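You operate a simulated robot arm through the tools that you are given. There is no shell and no other tool.

Carry out the task below with a simulated two-armed robot. There is one attempt and no reset: what you move stays moved.

TASK
Seal the pink powder bag at its label's setting; put it back.
Fine: sealer selector at OFF and arm raised at the end.
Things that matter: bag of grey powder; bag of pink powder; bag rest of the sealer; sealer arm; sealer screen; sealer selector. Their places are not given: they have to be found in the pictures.

Only the result counts: the job must be done as asked and must still hold three seconds after the hand-in. Knocking over, shifting, dropping, spilling or breaking anything else fails it. A push-on lid holds only when it is set on centred and level and pressed home; a screw cap is set on level and turned clockwise until tight.

THE ROBOT
Two 7-joint arms with two-finger parallel grippers on one trunk that stands fixed in place. Base frame: the origin is at the foot of the trunk, x ahead of it, y to its left, z up; the work surface is at about z = 0.912. Lengths are in m, angles in degrees, forces in N, time in s.
The left shoulder is at [0.05, 0.165, 1.255], the right one opposite. With the tool pointing down near the work surface each hand reaches from about 0.2 to 0.68 m from the base axis, measured 20 degrees to its own side. Payload 3.91 kg a hand.
The tool frame of a hand sits at the grasp point between the pads (the TCP): z along the fingers, y along the line on which they close. The tips reach 0.03 m beyond it. The gripper opens to 0.11 m. The fingers are 0.02 m wide and 0.01 m thick; the gripper's body (0.048 by 0.112 m) begins 0.055 m behind the TCP.
Orientation is that of the tool frame in the base frame, as [roll, pitch, yaw] about the fixed x, y, z axes, in that order (R = Rz(yaw) Ry(pitch) Rx(roll)). With the fingers straight down and closing along the base's y, the tool's x points along the base's -x, its y along +y and its z along -z.

THE INTERFACE
- The arms move only by the tool apply_moves. It takes "left_plan", "right_plan" or both (then of equal length, played together; a hand with none holds still); each is text: rows parted by semicolons, each of 7 numbers parted by spaces: the shift along the base's x, y, z in m, then the turn, a rotation vector about the base's x, y, z in degrees, then the opening in per cent of the stroke, from 0 (shut) to 100 (fully open). In form: tx ty tz rx ry rz fingers; .... A call has 1 to 20 rows; each row is the pose to reach, as a shift and turn from the pose commanded when the call began. A row lasts 0.2 s, in which the tool goes at most 0.05 m and 8.6 degrees; a call with a longer step from one row to the next is refused whole, and so is a gripper value outside its range. Where a pose cannot be reached the arm comes as near as it can. A force on the tool above 40 N (or 10 N above the force at the start of the call, whichever is more), or a blocked arm, ends the call early, and 0.2 s more pass. The fingers move at their own pace (about 0.045 m/s each) and stop on an object; they squeeze with about 34 N. The grip force told is the motor's: it shows also when the fingers shut on nothing. Time passes only in rows, and 0.2 s behind the last, so rows that repeat a pose let the fingers close. It gives the time, the measured TCP pose, the force on the tool (base axes), the opening and the grip force at its end, in the units of the frame above (readings bear some noise), with the torque about the TCP (base axes, N m) and any sound that the robot's microphone picked up.
- Cameras (640 x 400 px; columns grow to the right, rows downward): "scene" is now at [0.1045, -0.0415, 1.4668]; the picture's right is [-0.41, -0.91, 0.00], its down [-0.32, 0.14, -0.94] and it looks along [0.85, -0.39, -0.35] (base axes); focal length 214 px, centre (320, 200). "left" rides on the left gripper at [0.073, -0.017, -0.103] in its tool frame; the picture's right is [0.23, 0.97, 0.00], its down [-0.76, 0.18, -0.62] and it looks along [-0.61, 0.14, 0.78] (tool axes); focal length 222 px, centre (320, 200). "right" rides on the right gripper at [0.072, 0.017, -0.103] in its tool frame; the picture's right is [-0.23, 0.97, 0.00], its down [-0.76, -0.18, -0.62] and it looks along [-0.61, -0.14, 0.78] (tool axes); focal length 222 px, centre (320, 200).
- snapshot(camera): a new picture of that camera. It takes no simulated time.
- raise_lower(by): slides the trunk up (or, below 0, down) by that many m; the arms and the scene camera ride with it, the base frame stays. It gives what a move gives, with no picture.
- pan_tilt(pan, tilt): turns the head with the scene camera to pan (to the left, within 80 degrees either way) and tilt (down, from -29 to 69), counted from straight ahead of the robot. It gives what a move gives.
- probe_pixels(camera, pixels): for up to 12 pixels [column, row] of the newest picture of that camera ("zoom" is the newest enlarged one), the place [x, y, z] in the base frame of the surface seen there, good to about 0.002 m, but the place of the scene camera against the robot may be out by one fixed shift of up to 0.025 m in any direction. It takes no simulated time.
- zoom(camera, box): a new picture of the part [left, top, right, bottom] of that camera's present view, enlarged. It takes no simulated time.
- job_done(): hands the job in; it is judged then, once.

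Open the grippers and draw the arms clear of the work before you hand the job in, unless the task says otherwise.

The tools are called after "Call:" as a command line: name --argument value ..., lists and objects as JSON in quotes. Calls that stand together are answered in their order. apply_moves: Moves the arms, as the interface text tells. Its arguments: {"type":"object","properties":{"left_plan":{"type":"string"},"right_plan":{"type":"string"}},"required":[]} The other tools are called the same way: raise_lower (by) moves the trunk up or down; pan_tilt (pan, tilt) turns the head that bears the scene camera; snapshot (camera) takes a picture; probe_pixels (camera, pixels) gives the place of the surface under pixels of a picture; zoom (camera, box) takes an enlarged picture of a part of a camera's view; job_done () hands the job in.

At the start:

```text
time_s: 0.0
left_tool_pos: [0.2863, -0.0351, 1.3931]
left_tool_rot: [-179.9, 0.0, -179.8]
left_wrist_force: [0.0, -0.2, -0.7]
left_ft_torque: [-0.01, 0.03, -0.03]
left_gripper_width: 0.1099
left_gripper_force: 0.1
right_tool_pos: [0.3303, -0.473, 1.3652]
right_tool_rot: [179.9, 0.0, -179.9]
right_wrist_force: [-0.5, 0.4, -0.2]
right_ft_torque: [-0.01, -0.02, -0.01]
right_gripper_width: 0.1101
right_gripper_force: 0.1
trunk travel left (down, up): [-0.475, 0.028]
head pan, tilt (commanded): [-24.4, 20.4]
```

scene: 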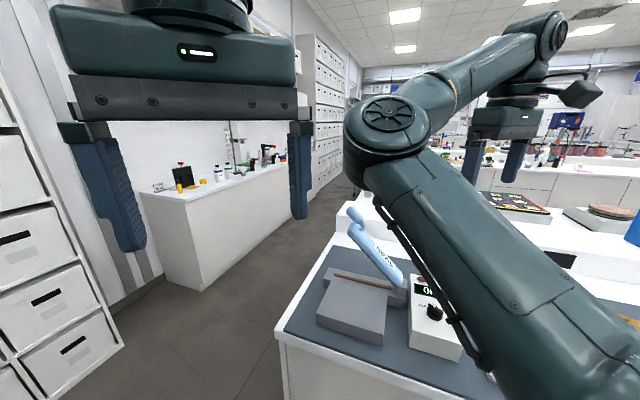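
right: 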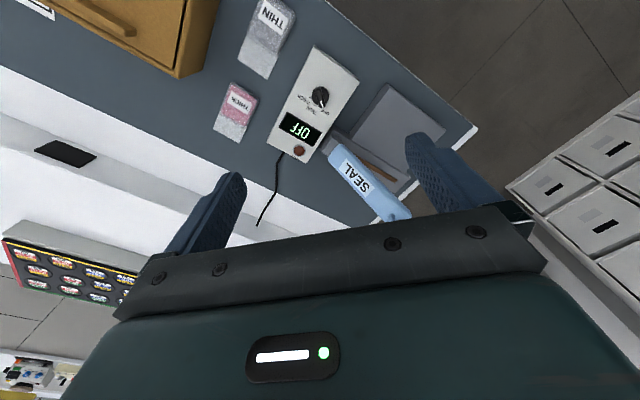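
left: 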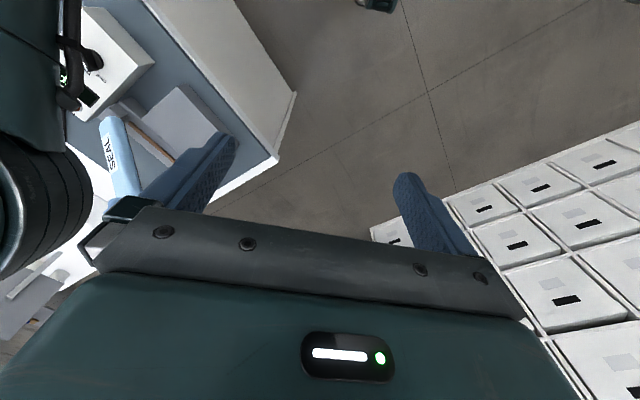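

The right-hand picture shows the sealer (screen "OFF" near (300,128), knob near (320,97)), the blue SEAL arm near (360,180), the pink bag near (235,110) and the grey bag near (266,38). I zoom in to read the details.

Call:
zoom --camera "right" --box '[200, 0, 360, 100]'

Call:
zoom --camera "right" --box '[260, 70, 420, 170]'

Call:
zoom --camera "right" --box '[200, 70, 280, 150]'

Call:
zoom --camera "right" --box '[300, 70, 500, 230]'

```text
4.00 times, centred on (280, 50) of right
```

zoom: 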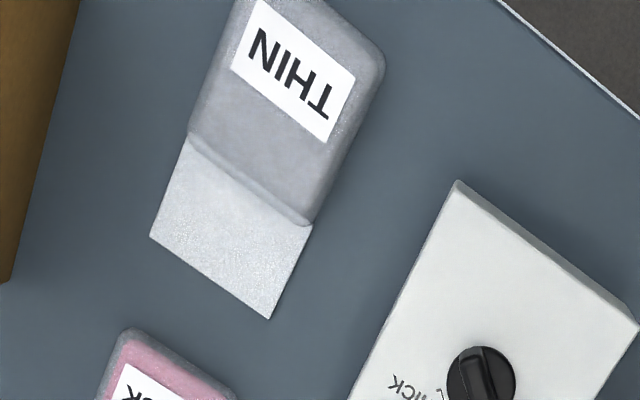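

```text
4.00 times, centred on (340, 120) of right
```

zoom: 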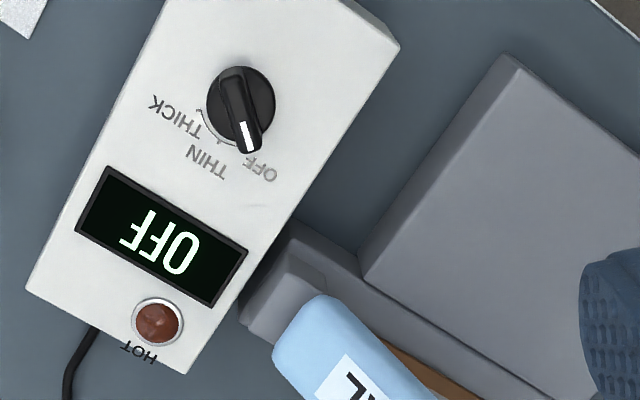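

```text
5.00 times, centred on (240, 110) of right
```

zoom: 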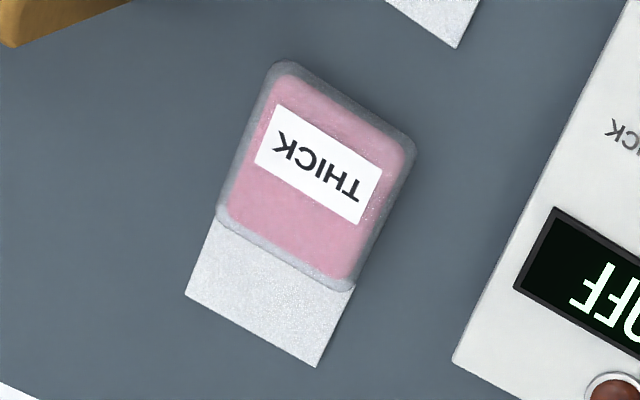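

```text
2.50 times, centred on (400, 150) of right
```

zoom: 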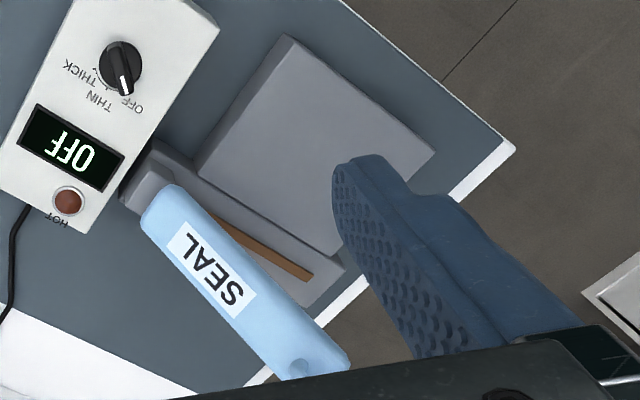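

The pink bag is labelled THICK and the dial has OFF / THIN / THICK. I now probe the places of the parts through the right wrist camera.

Call:
probe_pixels --camera "right" --pixels '[[235, 110], [240, 97], [229, 132], [246, 135], [222, 126], [261, 33], [320, 97], [300, 128], [299, 150], [345, 165], [395, 208], [390, 120]]'

Call:
snapshot --camera "right"

Call:
zoom --camera "scene" --box '[270, 190, 510, 390]'

```text
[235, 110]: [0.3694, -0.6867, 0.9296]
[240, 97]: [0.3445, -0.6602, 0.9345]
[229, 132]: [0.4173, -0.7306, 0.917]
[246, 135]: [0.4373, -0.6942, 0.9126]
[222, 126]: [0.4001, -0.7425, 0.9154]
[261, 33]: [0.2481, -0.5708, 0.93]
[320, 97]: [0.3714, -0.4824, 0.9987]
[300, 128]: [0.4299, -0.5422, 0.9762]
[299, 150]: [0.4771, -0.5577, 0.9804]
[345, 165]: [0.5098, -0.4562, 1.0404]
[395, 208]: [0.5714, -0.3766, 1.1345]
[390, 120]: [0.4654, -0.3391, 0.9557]
```

```text
taken
```

right: 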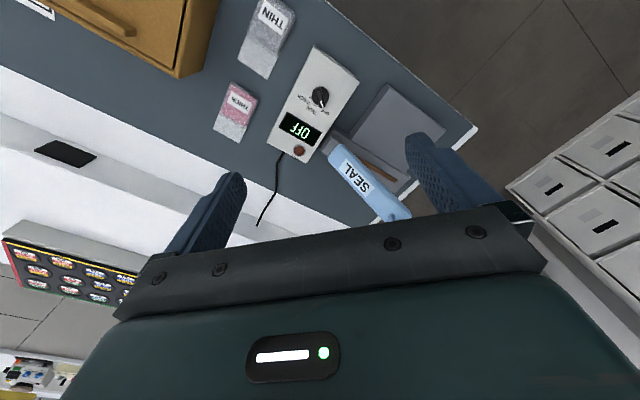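

```text
2.00 times, centred on (390, 290) of scene
```

zoom: 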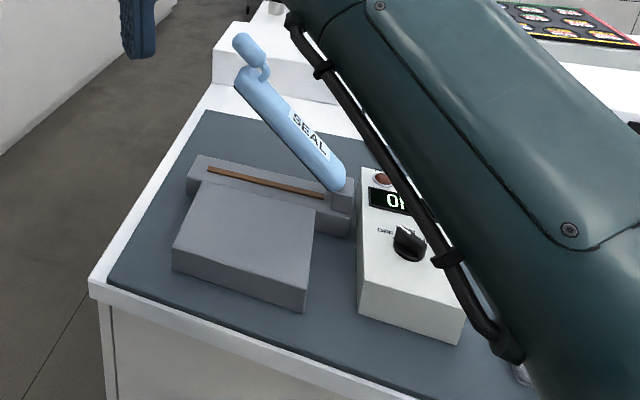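

I probe the outlines of the sealer's rest, strip, arm and control box more finely, using the right wrist camera.

Call:
probe_pixels --camera "right" --pixels '[[387, 86], [472, 128], [352, 137], [434, 172], [324, 142], [430, 186], [366, 172], [407, 181], [422, 179], [408, 215], [338, 150], [476, 130]]'

Call:
zoom --camera "right" --box '[310, 120, 430, 220]'

```text
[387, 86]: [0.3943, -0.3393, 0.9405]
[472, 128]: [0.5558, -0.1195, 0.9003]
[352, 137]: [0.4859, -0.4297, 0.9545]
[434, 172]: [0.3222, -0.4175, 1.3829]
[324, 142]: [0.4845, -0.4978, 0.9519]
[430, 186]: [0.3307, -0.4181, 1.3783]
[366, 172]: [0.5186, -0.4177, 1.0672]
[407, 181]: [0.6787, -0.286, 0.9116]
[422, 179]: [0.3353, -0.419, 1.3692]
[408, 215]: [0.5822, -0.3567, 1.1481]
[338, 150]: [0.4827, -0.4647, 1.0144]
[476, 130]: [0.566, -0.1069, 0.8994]
```

```text
4.00 times, centred on (370, 170) of right
```

zoom: 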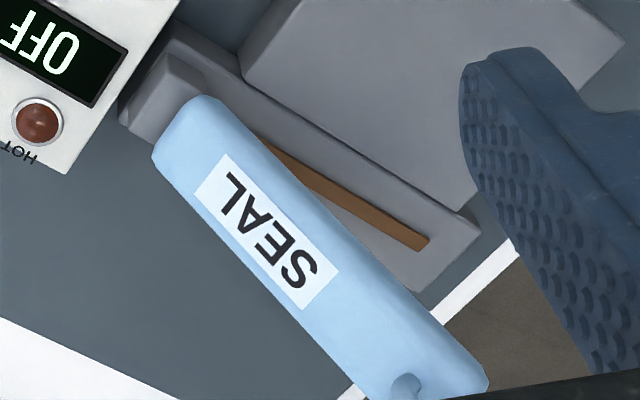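

I probe the corners of the control box, rest and bags to find the orientation of the setup.

Call:
probe_pixels --camera "right" --pixels '[[315, 48], [355, 78], [270, 142], [304, 160], [350, 135], [385, 90], [411, 104], [270, 80], [240, 62], [256, 2], [217, 130], [240, 141]]'

Call:
zoom --camera "left" --box '[60, 60, 260, 200]'

```text
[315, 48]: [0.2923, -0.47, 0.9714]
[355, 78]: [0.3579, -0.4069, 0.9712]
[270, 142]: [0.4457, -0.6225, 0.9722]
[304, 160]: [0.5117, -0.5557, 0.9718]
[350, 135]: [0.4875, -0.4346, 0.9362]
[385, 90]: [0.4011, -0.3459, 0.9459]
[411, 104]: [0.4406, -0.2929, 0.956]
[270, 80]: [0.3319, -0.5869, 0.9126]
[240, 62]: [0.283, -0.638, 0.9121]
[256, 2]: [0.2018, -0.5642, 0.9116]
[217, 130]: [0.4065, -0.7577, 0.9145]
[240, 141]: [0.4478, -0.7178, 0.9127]
```

```text
2.86 times, centred on (160, 130) of left
```

zoom: 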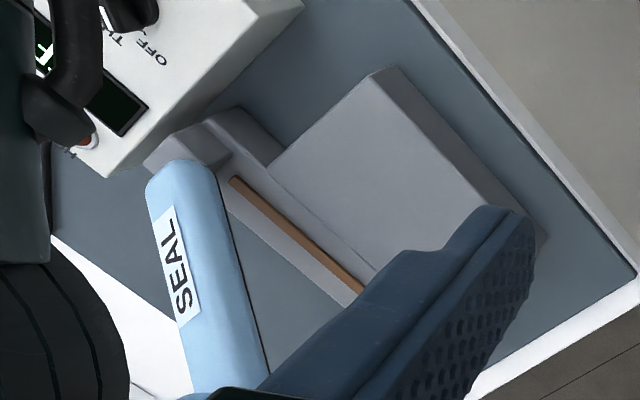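

The setup is turned about −45° about z: control box edges run along (0.707, ∓0.707), the bag lies near (0.37, −0.69) with its flap pointing away, at the edge of the right arm's reach. I lower the trunk 0.1 m to gain reach and then take new views.

Call:
raise_lower --by -0.1

```text
time_s: 1.3
left_tool_pos: [0.2866, -0.0343, 1.2938]
left_tool_rot: [-179.8, 0.2, -179.9]
left_wrist_force: [0.6, -0.4, 0.6]
left_ft_torque: [-0.03, -0.01, -0.03]
left_gripper_width: 0.1097
left_gripper_force: 0.0
right_tool_pos: [0.3303, -0.4716, 1.2653]
right_tool_rot: [180.0, -0.1, 179.9]
right_wrist_force: [0.5, -0.2, 0.9]
right_ft_torque: [0.02, 0.0, 0.0]
right_gripper_width: 0.1101
right_gripper_force: 0.1
trunk travel left (down, up): [-0.375, 0.128]
head pan, tilt (commanded): [-24.4, 20.4]
```

I move the right hand towards the pink bag while turning it −45° so that it lines up with the bench, to view the bag and the selector from closer.

Call:
apply_moves --right_plan "-0.002 -0.026 -0.015 0 0 -7.5 100; -0.004 -0.052 -0.03 0 0 -15 100; -0.006 -0.078 -0.045 0 0 -22.5 100; -0.008 -0.104 -0.06 0 0 -30 100; -0.01 -0.13 -0.075 0 0 -37.5 100; -0.01 -0.15 -0.09 0 0 -45 100; -0.01 -0.15 -0.09 0 0 -45 100"

Call:
snapshot --camera "right"

Call:
snapshot --camera "scene"

Call:
snapshot --camera "left"

```text
time_s: 2.9
left_tool_pos: [0.2873, -0.0342, 1.2934]
left_tool_rot: [-180.0, 0.1, -179.9]
left_wrist_force: [0.2, -0.2, 0.8]
left_ft_torque: [-0.05, -0.02, -0.04]
left_gripper_width: 0.1098
left_gripper_force: 0.0
right_tool_pos: [0.3194, -0.6219, 1.1734]
right_tool_rot: [179.9, 0.0, 134.9]
right_wrist_force: [-0.3, -0.6, -0.9]
right_ft_torque: [-0.04, 0.0, 0.03]
right_gripper_width: 0.11
right_gripper_force: 0.0
trunk travel left (down, up): [-0.375, 0.128]
head pan, tilt (commanded): [-24.4, 20.4]
```

```text
taken
```

right: 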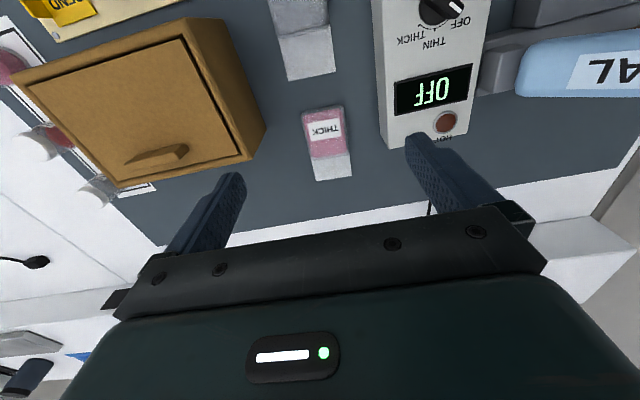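

```text
taken
```

scene: 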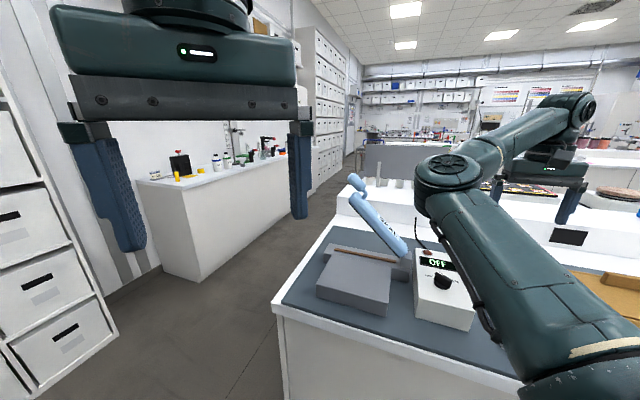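

```text
taken
```

left: 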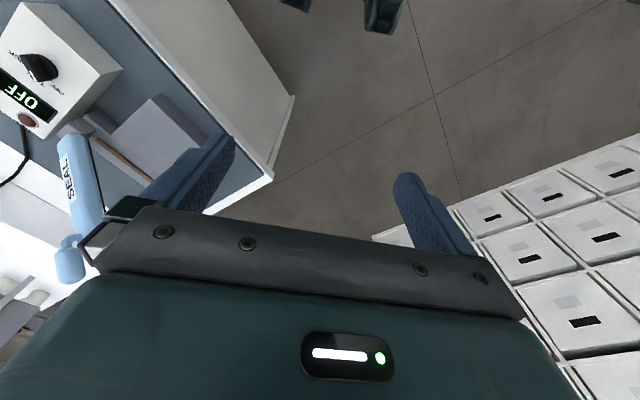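

The scene camera now sees the sealer clear of the arm: rest near (350,285), strip near (362,252), arm handle near (356,182), screen (437,262), knob (442,280). I probe these through the wrist cameras and zoom to see details.

Call:
probe_pixels --camera "right" --pixels '[[327, 128], [306, 115], [344, 109], [310, 155], [349, 150], [315, 180], [352, 175], [302, 30], [205, 25], [262, 130], [440, 10], [325, 110]]'

Call:
zoom --camera "right" --box '[270, 80, 390, 190]'

Call:
zoom --camera "scene" --box '[290, 160, 490, 330]'

Call:
zoom --camera "left" --box '[0, 20, 240, 200]'

```text
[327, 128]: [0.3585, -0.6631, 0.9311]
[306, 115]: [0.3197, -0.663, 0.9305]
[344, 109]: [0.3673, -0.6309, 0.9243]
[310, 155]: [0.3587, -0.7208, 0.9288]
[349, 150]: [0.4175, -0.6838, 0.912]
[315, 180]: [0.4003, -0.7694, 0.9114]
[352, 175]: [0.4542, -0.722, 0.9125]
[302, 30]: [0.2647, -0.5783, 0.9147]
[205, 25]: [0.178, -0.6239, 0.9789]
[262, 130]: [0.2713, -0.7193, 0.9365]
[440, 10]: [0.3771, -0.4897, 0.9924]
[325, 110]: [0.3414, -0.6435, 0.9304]
```

```text
3.64 times, centred on (330, 135) of right
```

zoom: 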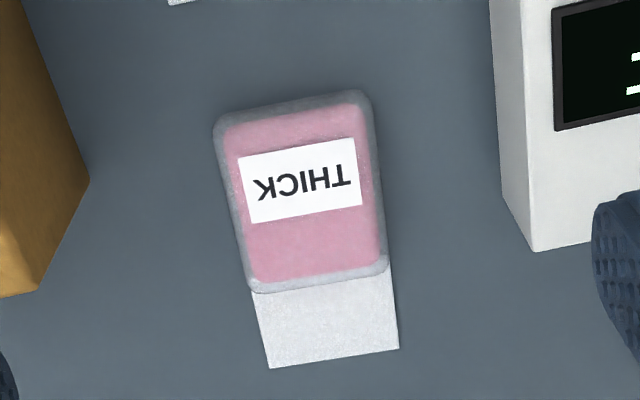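

```text
2.35 times, centred on (390, 245) of scene
```

zoom: 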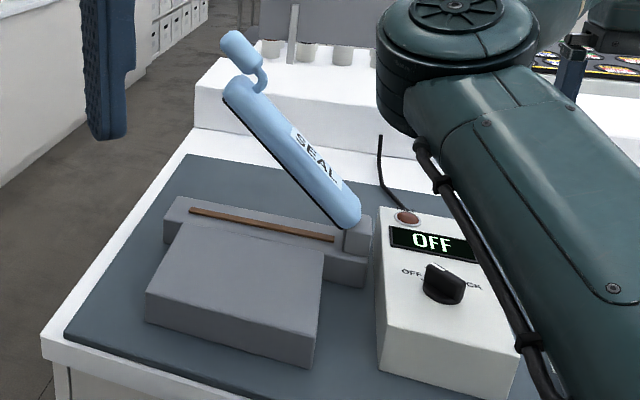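

```text
2.22 times, centred on (120, 110) of left
```

zoom: 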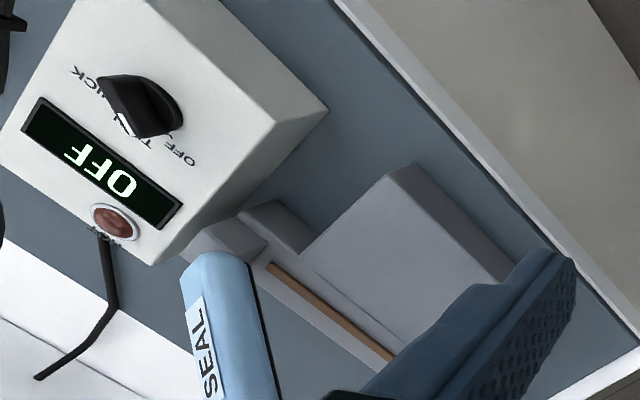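

I probe the corners of the pink bag's body and flap in the enlarged picture, then the same for the sealer.

Call:
zoom --camera "right" --box '[270, 80, 390, 190]'

Call:
probe_pixels --camera "zoom" --pixels '[[232, 130], [360, 105], [255, 275], [378, 258], [262, 300], [392, 278], [273, 362], [392, 344], [238, 155], [355, 138], [250, 223], [363, 203]]'

```text
3.64 times, centred on (330, 135) of right
```

zoom: 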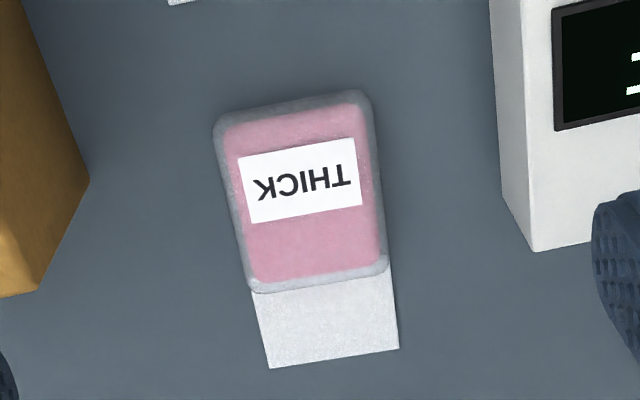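

```text
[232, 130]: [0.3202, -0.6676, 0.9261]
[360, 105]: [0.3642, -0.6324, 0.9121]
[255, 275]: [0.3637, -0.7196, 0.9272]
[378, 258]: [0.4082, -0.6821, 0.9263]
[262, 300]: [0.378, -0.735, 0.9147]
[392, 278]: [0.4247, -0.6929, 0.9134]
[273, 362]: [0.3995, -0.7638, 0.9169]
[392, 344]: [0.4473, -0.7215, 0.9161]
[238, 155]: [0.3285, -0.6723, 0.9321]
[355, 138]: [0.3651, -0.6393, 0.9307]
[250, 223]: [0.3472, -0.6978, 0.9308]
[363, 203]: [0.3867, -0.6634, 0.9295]
```

The bag's body centre is about (0.363, −0.676) with its axis near −48°; next I probe the sealer's rest, strip, arm and handle through the left wrist camera.

Call:
zoom --camera "left" --box '[0, 20, 240, 200]'

Call:
probe_pixels --camera "zoom" --pixels '[[385, 175], [310, 255], [500, 285], [395, 345], [270, 265], [385, 355], [245, 215], [300, 245], [210, 270], [220, 240], [255, 380], [150, 105]]'

Call:
probe_pixels --camera "left" --pixels '[[70, 265], [64, 240], [80, 240], [75, 280], [85, 215], [68, 145], [155, 97], [115, 140], [100, 138], [145, 172], [88, 125], [110, 150]]'

Call:
zoom --camera "left" --box '[30, 100, 150, 300]'

```text
2.22 times, centred on (120, 110) of left
```

zoom: 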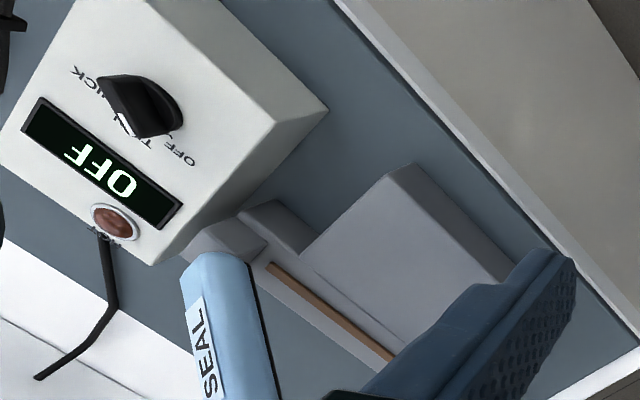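

```text
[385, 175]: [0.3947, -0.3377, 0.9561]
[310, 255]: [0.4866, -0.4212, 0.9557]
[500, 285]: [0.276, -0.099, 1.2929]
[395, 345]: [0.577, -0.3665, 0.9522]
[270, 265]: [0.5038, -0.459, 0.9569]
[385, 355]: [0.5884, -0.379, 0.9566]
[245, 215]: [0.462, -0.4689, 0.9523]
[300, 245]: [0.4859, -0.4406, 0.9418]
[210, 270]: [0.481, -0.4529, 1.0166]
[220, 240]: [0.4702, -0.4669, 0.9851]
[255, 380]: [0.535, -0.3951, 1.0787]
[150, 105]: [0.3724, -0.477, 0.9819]
```

```text
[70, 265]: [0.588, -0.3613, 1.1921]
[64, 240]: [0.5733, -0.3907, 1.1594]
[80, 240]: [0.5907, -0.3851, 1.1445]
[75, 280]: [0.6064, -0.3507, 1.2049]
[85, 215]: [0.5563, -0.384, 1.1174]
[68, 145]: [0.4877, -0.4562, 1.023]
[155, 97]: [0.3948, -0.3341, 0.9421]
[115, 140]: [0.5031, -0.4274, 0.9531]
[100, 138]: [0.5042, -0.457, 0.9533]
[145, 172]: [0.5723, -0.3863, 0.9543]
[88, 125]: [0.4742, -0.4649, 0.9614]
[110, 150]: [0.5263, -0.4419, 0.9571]
```

```text
2.00 times, centred on (90, 200) of left
```

zoom: 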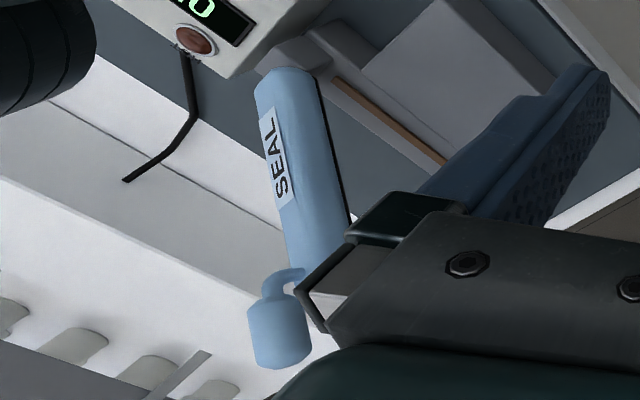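

Geometry so far (u = away along (0.707,−0.707), v = left along (0.707,0.707)): strip at u≈0.682, v 0.03–0.15, rest top z≈0.956; bag body centre at (0.365,−0.677). I move the right hand above the pink bag with a −3.3° turn and check the view before going down.

Call:
apply_moves --right_plan "0.009 -0.011 -0.03 0 0 -1 100; 0.018 -0.022 -0.06 0 0 -2 100; 0.027 -0.033 -0.09 0 0 -3 100; 0.036 -0.044 -0.12 0 0 -3.3 100; 0.0453 -0.055 -0.15 0 0 -3.3 100; 0.0453 -0.055 -0.15 0 0 -3.3 100"

Call:
snapshot --camera "right"

Call:
snapshot --camera "scene"

```text
time_s: 4.3
left_tool_pos: [0.2855, -0.0339, 1.2933]
left_tool_rot: [-179.9, 0.0, 180.0]
left_wrist_force: [-0.1, 0.3, 0.4]
left_ft_torque: [0.01, -0.01, 0.0]
left_gripper_width: 0.1102
left_gripper_force: 0.1
right_tool_pos: [0.3658, -0.677, 1.024]
right_tool_rot: [-179.9, 0.1, 131.7]
right_wrist_force: [-0.5, -0.3, -0.3]
right_ft_torque: [0.01, 0.0, -0.02]
right_gripper_width: 0.11
right_gripper_force: 0.0
trunk travel left (down, up): [-0.375, 0.128]
head pan, tilt (commanded): [-24.4, 20.4]
```

```text
taken
```

right: 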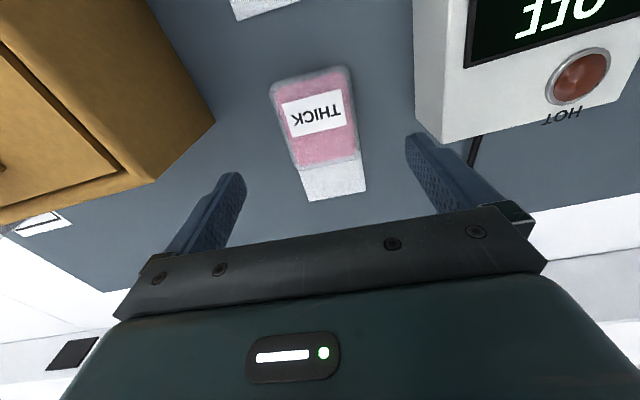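

```text
taken
```

scene: 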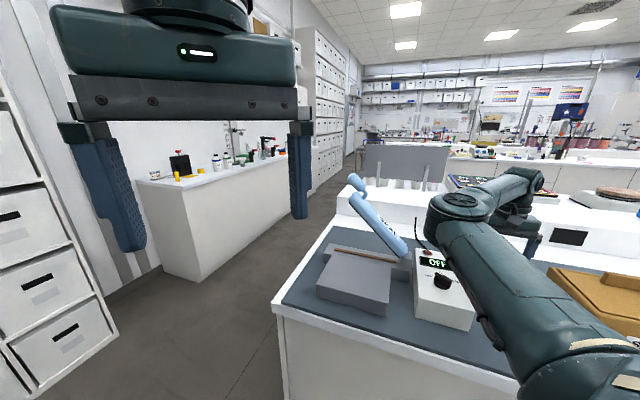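

The bag sits at (315,125) in the right picture, between the fingers' plane. I probe its outline again at this closer range.

Call:
zoom --camera "right" --box '[240, 50, 400, 210]'

Call:
probe_pixels --camera "right" --pixels '[[275, 88], [348, 73], [297, 165], [358, 153], [308, 198], [365, 189], [284, 106], [338, 90], [292, 137], [344, 122], [300, 172], [361, 162]]'

Call:
probe_pixels --camera "right" --pixels '[[213, 122], [155, 180], [160, 30], [415, 115], [415, 60], [418, 10]]'

```text
2.50 times, centred on (320, 130) of right
```

zoom: 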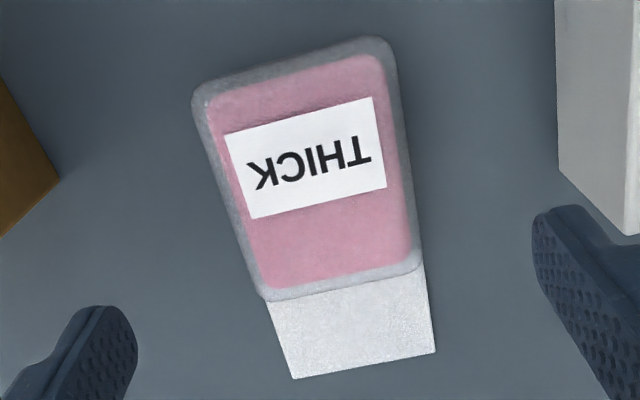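

```text
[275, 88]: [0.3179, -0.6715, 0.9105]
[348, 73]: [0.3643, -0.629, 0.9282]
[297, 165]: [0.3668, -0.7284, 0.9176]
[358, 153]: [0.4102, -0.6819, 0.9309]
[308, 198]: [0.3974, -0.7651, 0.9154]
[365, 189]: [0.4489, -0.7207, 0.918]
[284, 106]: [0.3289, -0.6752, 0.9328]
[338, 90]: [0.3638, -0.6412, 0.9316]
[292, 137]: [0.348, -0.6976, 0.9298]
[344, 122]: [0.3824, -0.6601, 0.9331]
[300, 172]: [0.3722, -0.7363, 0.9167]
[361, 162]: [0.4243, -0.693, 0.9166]
```

```text
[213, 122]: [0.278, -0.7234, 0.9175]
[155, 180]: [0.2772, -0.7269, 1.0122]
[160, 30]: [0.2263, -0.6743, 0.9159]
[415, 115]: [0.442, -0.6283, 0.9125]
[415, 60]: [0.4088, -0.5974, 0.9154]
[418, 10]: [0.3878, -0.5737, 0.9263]
```

The probes confirm the bag's centre line (body centre ≈ (0.364,−0.678), width ≈ 0.068 m). I go down to z ≈ 0.947 and close on the body.

Call:
apply_moves --right_plan "-0.002 -0.0006 -0.03 0 0 0 100; -0.002 -0.0006 -0.06 0 0 0 100; -0.002 -0.0006 -0.077 0 0 0 100; -0.002 -0.0006 -0.077 0 0 0 100"

Call:
snapshot --camera "right"

```text
time_s: 5.3
left_tool_pos: [0.2876, -0.0349, 1.2936]
left_tool_rot: [-179.8, 0.0, -179.8]
left_wrist_force: [-0.4, -0.1, 0.0]
left_ft_torque: [0.02, 0.0, 0.02]
left_gripper_width: 0.1099
left_gripper_force: 0.2
right_tool_pos: [0.3645, -0.6774, 0.9464]
right_tool_rot: [-180.0, 0.0, 131.7]
right_wrist_force: [0.2, -0.9, 0.1]
right_ft_torque: [0.0, -0.03, -0.03]
right_gripper_width: 0.1101
right_gripper_force: 0.0
trunk travel left (down, up): [-0.375, 0.128]
head pan, tilt (commanded): [-24.4, 20.4]
```

```text
taken
```

right: 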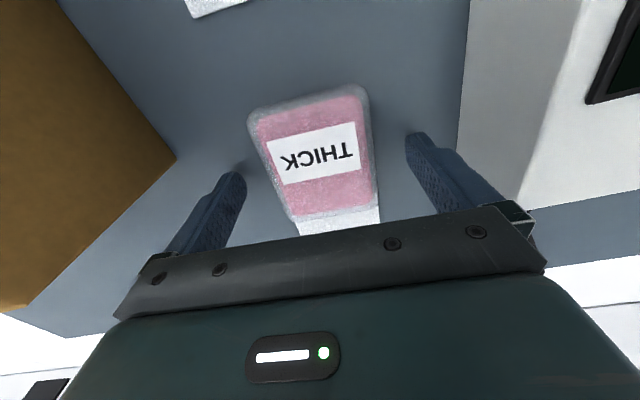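

The bag is between the fingers (left finger (230,200), right finger (430,165)). I close the gripper on it.

Call:
apply_moves --right_plan "0 0 0 0 0 0 70; 0 0 0 0 0 0 50; 0 0 0 0 0 0 40; 0 0 0 0 0 0 40; 0 0 0 0 0 0 40; 0 0 0 0 0 0 40"

Call:
snapshot --camera "right"

```text
time_s: 6.7
left_tool_pos: [0.2873, -0.0344, 1.2941]
left_tool_rot: [-179.9, 0.0, -180.0]
left_wrist_force: [-0.5, -0.2, 0.8]
left_ft_torque: [-0.05, -0.01, 0.02]
left_gripper_width: 0.1099
left_gripper_force: 0.0
right_tool_pos: [0.3654, -0.6773, 0.9477]
right_tool_rot: [-180.0, -0.1, 131.8]
right_wrist_force: [-0.1, -0.1, 0.1]
right_ft_torque: [0.03, -0.01, 0.02]
right_gripper_width: 0.0688
right_gripper_force: 33.9
trunk travel left (down, up): [-0.375, 0.128]
head pan, tilt (commanded): [-24.4, 20.4]
```

```text
taken
```

right: 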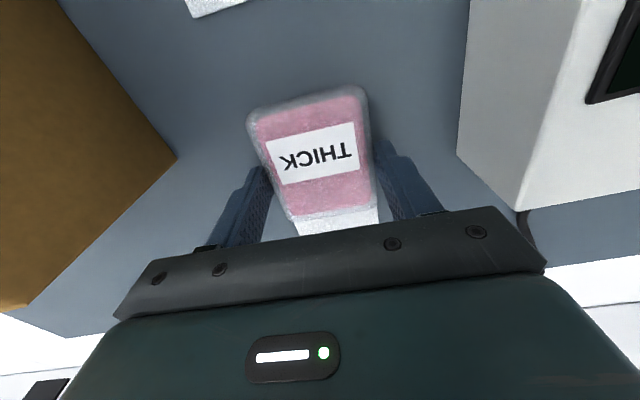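

The grip reads 0.0688 m. To keep the hand clear of the raised sealer arm later, I regrip 20 mm nearer the robot on the bag's body: open, shift back along the bag axis, close again.

Call:
apply_moves --right_plan "0 0 0 0 0 0 90; 0 0 0 0 0 0 90; 0 0 0 0 0 0 90; -0.0066 0.0075 0 0 0 0 90; -0.0133 0.0149 0 0 0 0 90; -0.0133 0.0149 0 0 0 0 90; -0.0133 0.0149 0 0 0 0 60; -0.0133 0.0149 0 0 0 0 40; -0.0133 0.0149 0 0 0 0 40; -0.0133 0.0149 0 0 0 0 40; -0.0133 0.0149 0 0 0 0 40"

Call:
snapshot --camera "right"

```text
time_s: 9.1
left_tool_pos: [0.2866, -0.0343, 1.2927]
left_tool_rot: [-179.9, -0.1, -179.9]
left_wrist_force: [-0.3, -0.8, 0.7]
left_ft_torque: [-0.02, -0.03, -0.04]
left_gripper_width: 0.1097
left_gripper_force: 0.1
right_tool_pos: [0.3519, -0.6635, 0.9464]
right_tool_rot: [180.0, 0.0, 131.7]
right_wrist_force: [0.6, 1.5, 1.1]
right_ft_torque: [0.01, 0.06, 0.0]
right_gripper_width: 0.0688
right_gripper_force: 33.5
trunk travel left (down, up): [-0.375, 0.128]
head pan, tilt (commanded): [-24.4, 20.4]
```

```text
taken
```

right: 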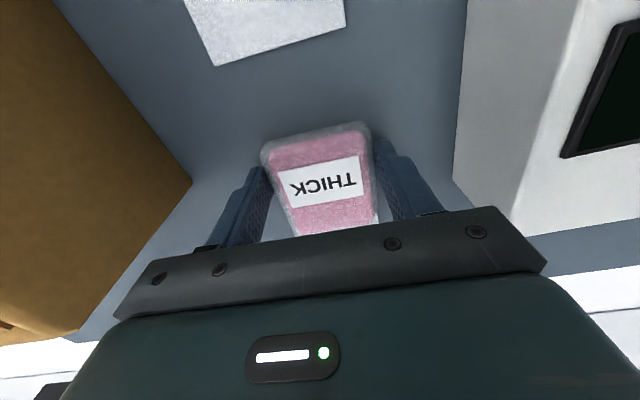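

The bag is gripped at its near half (0.0688 m). I lift it 0.12 m straight up and at the same time turn the left hand −60° so its camera faces the sealer.

Call:
apply_moves --right_plan "0 0 0.01 0 0 0 40; 0 0 0.03 0 0 0 40; 0 0 0.05 0 0 0 40; 0 0 0.07 0 0 0 40; 0 0 0.09 0 0 0 40; 0 0 0.11 0 0 0 40; 0 0 0.12 0 0 0 40; 0 0 0.12 0 0 0 40" --left_plan "0 0 0 0 0 -7.5 100; 0 0 0 0 0 -15 100; 0 0 0 0 0 -22.5 100; 0 0 0 0 0 -30 100; 0 0 0 0 0 -37.5 100; 0 0 0 0 0 -45 100; 0 0 0 0 0 -52.5 100; 0 0 0 0 0 -60 100"

Call:
snapshot --camera "left"

Call:
snapshot --camera "right"

Call:
snapshot --camera "scene"

```text
time_s: 10.9
left_tool_pos: [0.2864, -0.0343, 1.2931]
left_tool_rot: [-180.0, 0.1, 119.8]
left_wrist_force: [-0.8, -0.3, 0.2]
left_ft_torque: [0.02, -0.01, 0.0]
left_gripper_width: 0.1098
left_gripper_force: 0.0
right_tool_pos: [0.3527, -0.6642, 1.0677]
right_tool_rot: [180.0, 0.0, 131.7]
right_wrist_force: [-0.2, 0.1, -1.6]
right_ft_torque: [0.01, 0.03, 0.02]
right_gripper_width: 0.0692
right_gripper_force: 34.1
trunk travel left (down, up): [-0.375, 0.128]
head pan, tilt (commanded): [-24.4, 20.4]
```

```text
taken
```

left: 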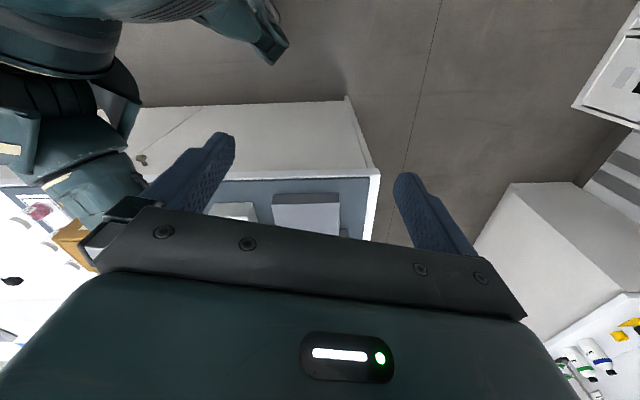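

```text
taken
```

right: 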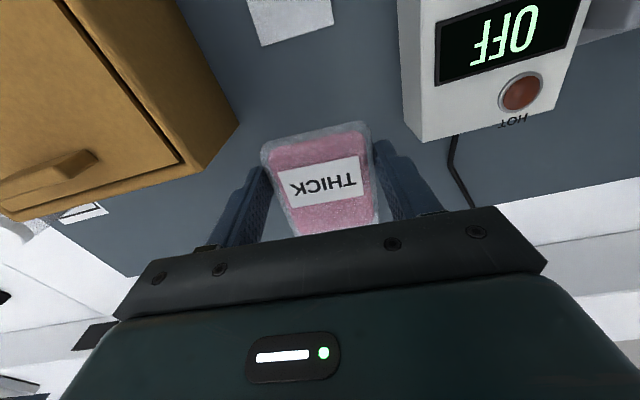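

```text
taken
```

scene: 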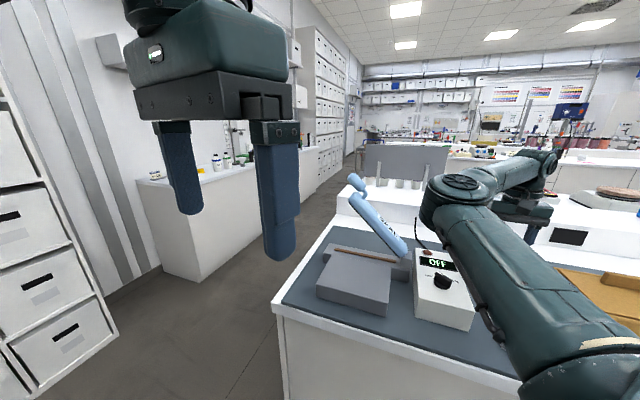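

The left gripper's own body hides the sealer, so I tilt the left hand 30° outward to lift its view. Meanwhile I probe the sealer through the scene camera to find that camera's fixed shift.

Call:
apply_moves --left_plan "0 0 0 -5.3 -5.3 0 100; 0 0 0 -10.6 -10.6 0 100; 0 0 0 -15.9 -15.9 0 100; 0 0 0 -21.2 -21.2 0 100; 0 0 0 -21.2 -21.2 0 100"

Call:
snapshot --camera "left"

Call:
zoom --camera "scene" --box '[300, 165, 480, 335]'

Call:
probe_pixels --camera "zoom" --pixels '[[325, 255], [170, 200], [120, 315], [295, 345], [120, 192], [335, 235], [210, 115], [135, 35], [345, 355], [345, 190], [480, 395], [410, 280]]'

```text
time_s: 12.1
left_tool_pos: [0.2877, -0.0351, 1.2933]
left_tool_rot: [171.7, 29.0, 118.0]
left_wrist_force: [0.1, 0.0, 0.0]
left_ft_torque: [-0.02, 0.02, -0.01]
left_gripper_width: 0.1099
left_gripper_force: 0.0
right_tool_pos: [0.3524, -0.6637, 1.0661]
right_tool_rot: [180.0, 0.1, 131.8]
right_wrist_force: [0.2, -0.4, -0.9]
right_ft_torque: [0.05, 0.01, -0.01]
right_gripper_width: 0.0688
right_gripper_force: 33.5
trunk travel left (down, up): [-0.375, 0.128]
head pan, tilt (commanded): [-24.4, 20.4]
```

```text
taken
```

left: 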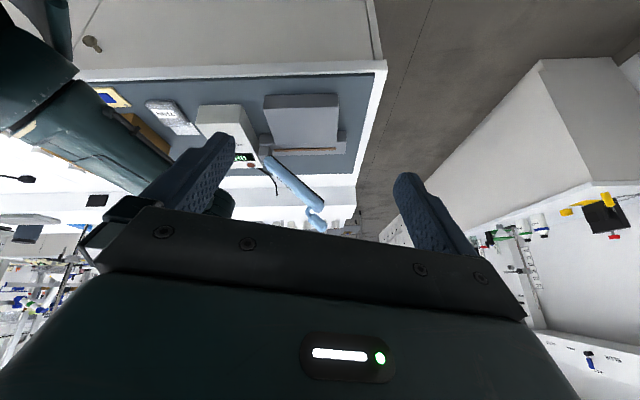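

```text
2.35 times, centred on (390, 250) of scene
```

zoom: 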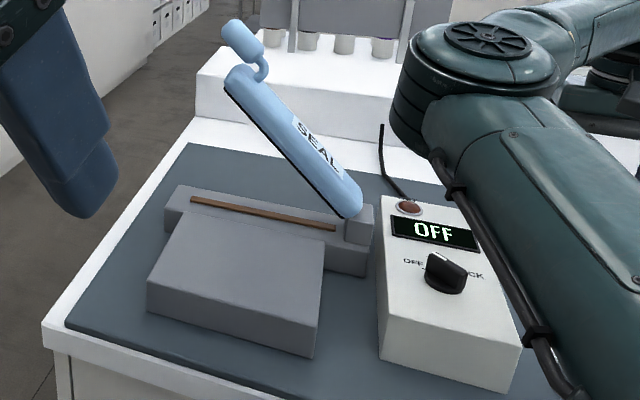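

```text
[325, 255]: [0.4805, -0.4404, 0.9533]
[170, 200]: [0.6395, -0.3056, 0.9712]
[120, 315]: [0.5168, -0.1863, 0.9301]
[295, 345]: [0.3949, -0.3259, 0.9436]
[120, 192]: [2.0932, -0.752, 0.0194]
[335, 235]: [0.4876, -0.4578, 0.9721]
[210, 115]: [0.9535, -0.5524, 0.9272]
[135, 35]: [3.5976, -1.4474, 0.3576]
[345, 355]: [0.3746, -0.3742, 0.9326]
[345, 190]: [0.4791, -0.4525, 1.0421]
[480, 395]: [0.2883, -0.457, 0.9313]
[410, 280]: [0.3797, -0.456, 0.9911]
```

The left picture now shows the sealer at (270–320, 95–230). I enlarge it and probe strip ends, rest corners and arm.

Call:
zoom --camera "left" --box '[190, 80, 370, 240]'

Call:
zoom --camera "left" --box '[240, 80, 360, 155]'

```text
2.50 times, centred on (280, 160) of left
```

zoom: 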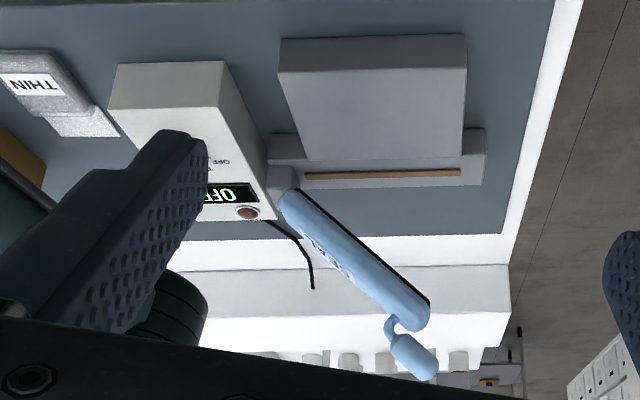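

```text
5.33 times, centred on (300, 118) of left
```

zoom: 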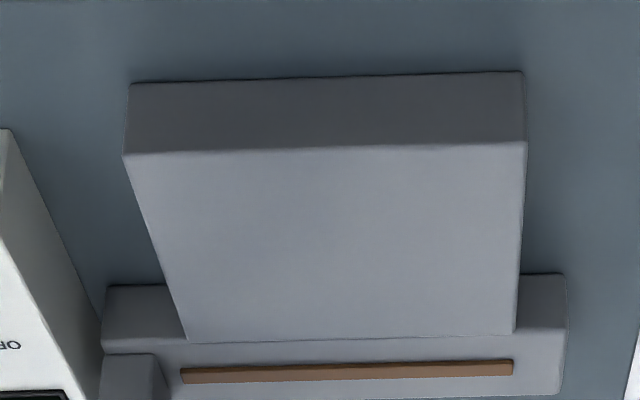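

I probe rest and strip corners in this enlarged picture.

Call:
probe_pixels --camera "zoom" --pixels '[[132, 162], [518, 155], [192, 332], [508, 328], [190, 376], [505, 367], [350, 372], [350, 352], [350, 320], [350, 388], [540, 350], [135, 375]]'

Call:
probe_pixels --camera "left" --pixels '[[268, 158], [285, 180], [300, 192], [318, 206], [313, 213], [322, 228], [357, 205], [272, 166], [265, 172], [310, 203], [318, 220], [312, 222]]'

```text
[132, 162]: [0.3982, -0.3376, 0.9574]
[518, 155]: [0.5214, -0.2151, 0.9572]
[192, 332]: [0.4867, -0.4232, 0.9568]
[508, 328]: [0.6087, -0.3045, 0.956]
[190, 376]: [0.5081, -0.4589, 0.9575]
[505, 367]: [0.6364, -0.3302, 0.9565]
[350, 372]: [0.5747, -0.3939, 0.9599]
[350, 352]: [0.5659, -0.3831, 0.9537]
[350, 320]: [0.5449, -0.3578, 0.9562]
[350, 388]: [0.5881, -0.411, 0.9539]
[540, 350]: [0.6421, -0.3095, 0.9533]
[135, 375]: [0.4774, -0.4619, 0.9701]
```

```text
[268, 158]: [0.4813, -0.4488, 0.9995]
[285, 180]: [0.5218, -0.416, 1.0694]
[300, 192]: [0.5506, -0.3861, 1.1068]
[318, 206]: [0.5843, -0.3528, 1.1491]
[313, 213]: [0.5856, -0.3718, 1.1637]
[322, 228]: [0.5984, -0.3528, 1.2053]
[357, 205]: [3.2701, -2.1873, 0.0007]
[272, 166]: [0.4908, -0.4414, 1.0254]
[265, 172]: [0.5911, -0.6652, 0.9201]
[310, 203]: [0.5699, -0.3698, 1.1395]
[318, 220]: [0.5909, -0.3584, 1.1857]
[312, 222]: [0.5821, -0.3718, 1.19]
```

Local geometry is now clear: rest u 0.520–0.645, v 0.043–0.217 (top 0.957), strip at u≈0.684, v 0.035–0.217, raised arm spanning u≈0.662–0.706. I carry the bag back towards the robot first and then leftwards, staying well short of the raised arm, while squaring its yaw.

Call:
apply_moves --right_plan "-0.0219 0.0293 0 0 0 0.55 40; -0.0437 0.0586 0 0 0 1.1 40; -0.0656 0.0879 0 0 0 1.65 40; -0.0874 0.1172 0 0 0 2.2 40; -0.1093 0.1465 0 0 0 2.75 40; -0.1311 0.1758 0 0 0 3.3 40; -0.1030 0.2039 0 0 0 3.3 40; -0.0749 0.2320 0 0 0 3.3 40; -0.0468 0.2601 0 0 0 3.3 40; -0.0187 0.2883 0 0 0 3.3 40; 0.0095 0.3164 0 0 0 3.3 40; 0.0376 0.3445 0 0 0 3.3 40; 0.0657 0.3726 0 0 0 3.3 40; 0.0938 0.4007 0 0 0 3.3 40; 0.0938 0.4007 0 0 0 3.3 40"

Call:
snapshot --camera "left"

Call:
snapshot --camera "scene"

Call:
snapshot --camera "right"

```text
time_s: 15.3
left_tool_pos: [0.2865, -0.0344, 1.2935]
left_tool_rot: [171.7, 29.0, 118.0]
left_wrist_force: [0.7, -0.6, -0.4]
left_ft_torque: [0.03, -0.01, 0.04]
left_gripper_width: 0.11
left_gripper_force: 0.1
right_tool_pos: [0.5038, -0.3404, 1.0664]
right_tool_rot: [-179.9, 0.0, 135.0]
right_wrist_force: [-0.5, 0.2, -0.9]
right_ft_torque: [-0.04, 0.03, -0.01]
right_gripper_width: 0.0691
right_gripper_force: 33.8
right hand out of reach, approached as far as the arm can: row 10, 11, 12, 13, 14, 15
trunk travel left (down, up): [-0.375, 0.128]
head pan, tilt (commanded): [-24.4, 20.4]
```

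```text
taken
```

left: 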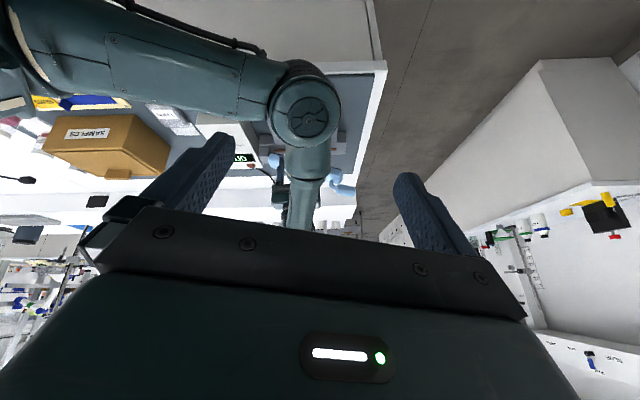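

```text
taken
```

scene: 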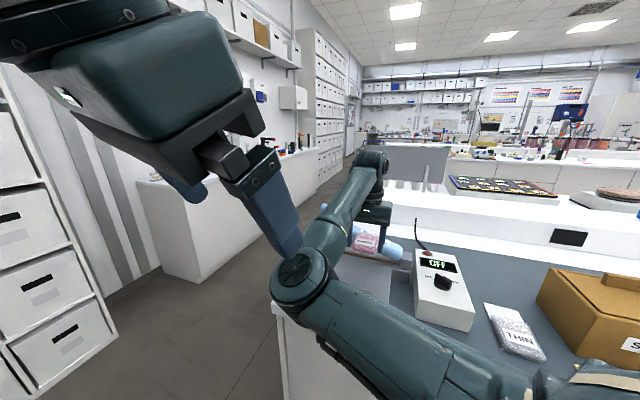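

```text
taken
```

right: 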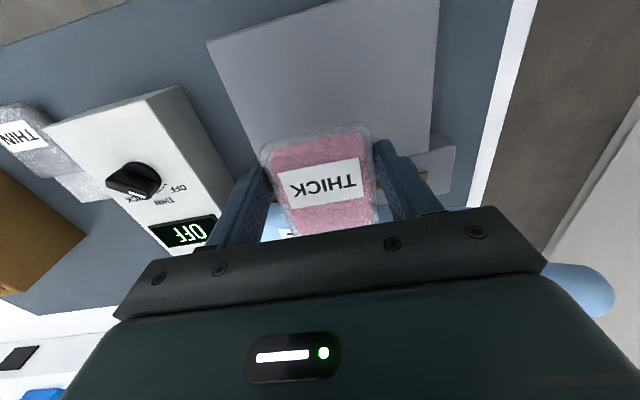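

The right hand stopped at (0.504,−0.340), deeper than planned (u≈0.597) because the target was out of its reach; forces are near zero. I look closely at where the bag is relative to the sealer arm.

Call:
zoom --camera "scene" --box '[310, 190, 450, 300]'

Call:
zoom --camera "left" --box '[230, 90, 390, 240]'

Call:
zoom --camera "right" --box '[220, 100, 460, 250]'

```text
3.64 times, centred on (380, 245) of scene
```

zoom: 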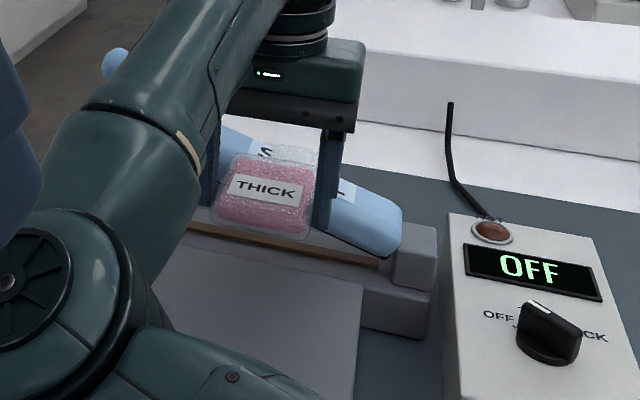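

```text
2.67 times, centred on (310, 165) of left
```

zoom: 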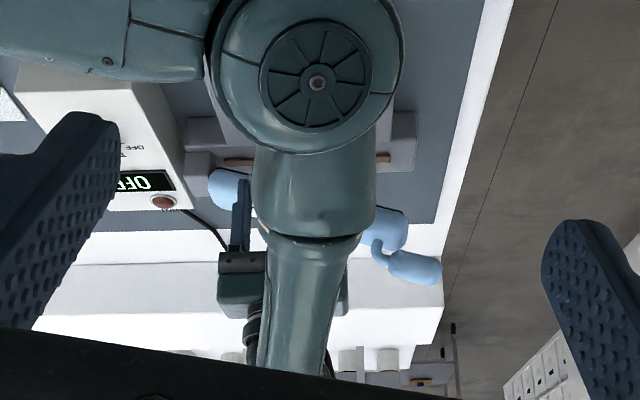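

```text
2.67 times, centred on (340, 175) of right
```

zoom: 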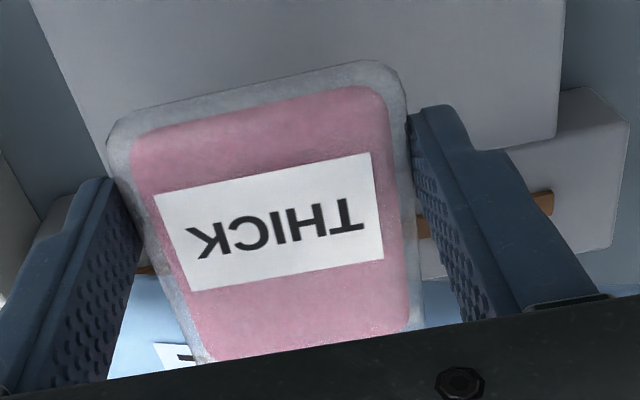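

The scene zoom shows the arm's handle has sunk from (355,182) to about (324,206): the flap, now lying over the arm, pushed it partly down, and the handle moves easily. I lift the bag straight up off the arm first and look again.

Call:
apply_moves --right_plan "0 0 0.015 0 0 0 40; 0 0 0.03 0 0 0 40; 0 0 0.045 0 0 0 40; 0 0 0.06 0 0 0 40; 0 0 0.06 0 0 0 40"

Call:
zoom --camera "scene" --box '[310, 180, 450, 300]'

```text
time_s: 16.5
left_tool_pos: [0.2865, -0.0352, 1.293]
left_tool_rot: [171.6, 29.0, 117.9]
left_wrist_force: [0.8, -1.0, 0.0]
left_ft_torque: [-0.02, 0.01, -0.04]
left_gripper_width: 0.11
left_gripper_force: 0.0
right_tool_pos: [0.502, -0.3415, 1.1257]
right_tool_rot: [180.0, -0.1, 135.1]
right_wrist_force: [-1.6, -0.9, -1.0]
right_ft_torque: [-0.01, 0.02, 0.0]
right_gripper_width: 0.0689
right_gripper_force: 33.5
trunk travel left (down, up): [-0.375, 0.128]
head pan, tilt (commanded): [-24.4, 20.4]
```

```text
3.33 times, centred on (380, 240) of scene
```

zoom: 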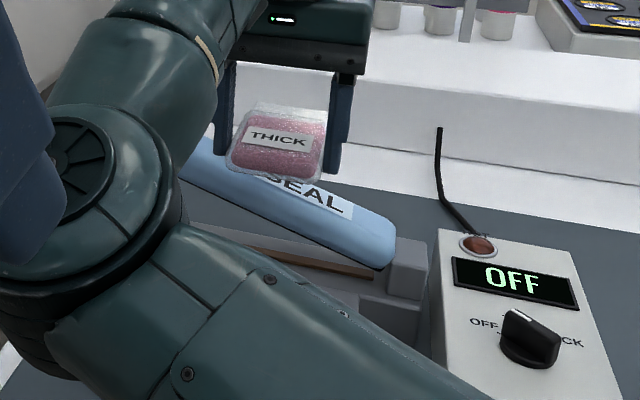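

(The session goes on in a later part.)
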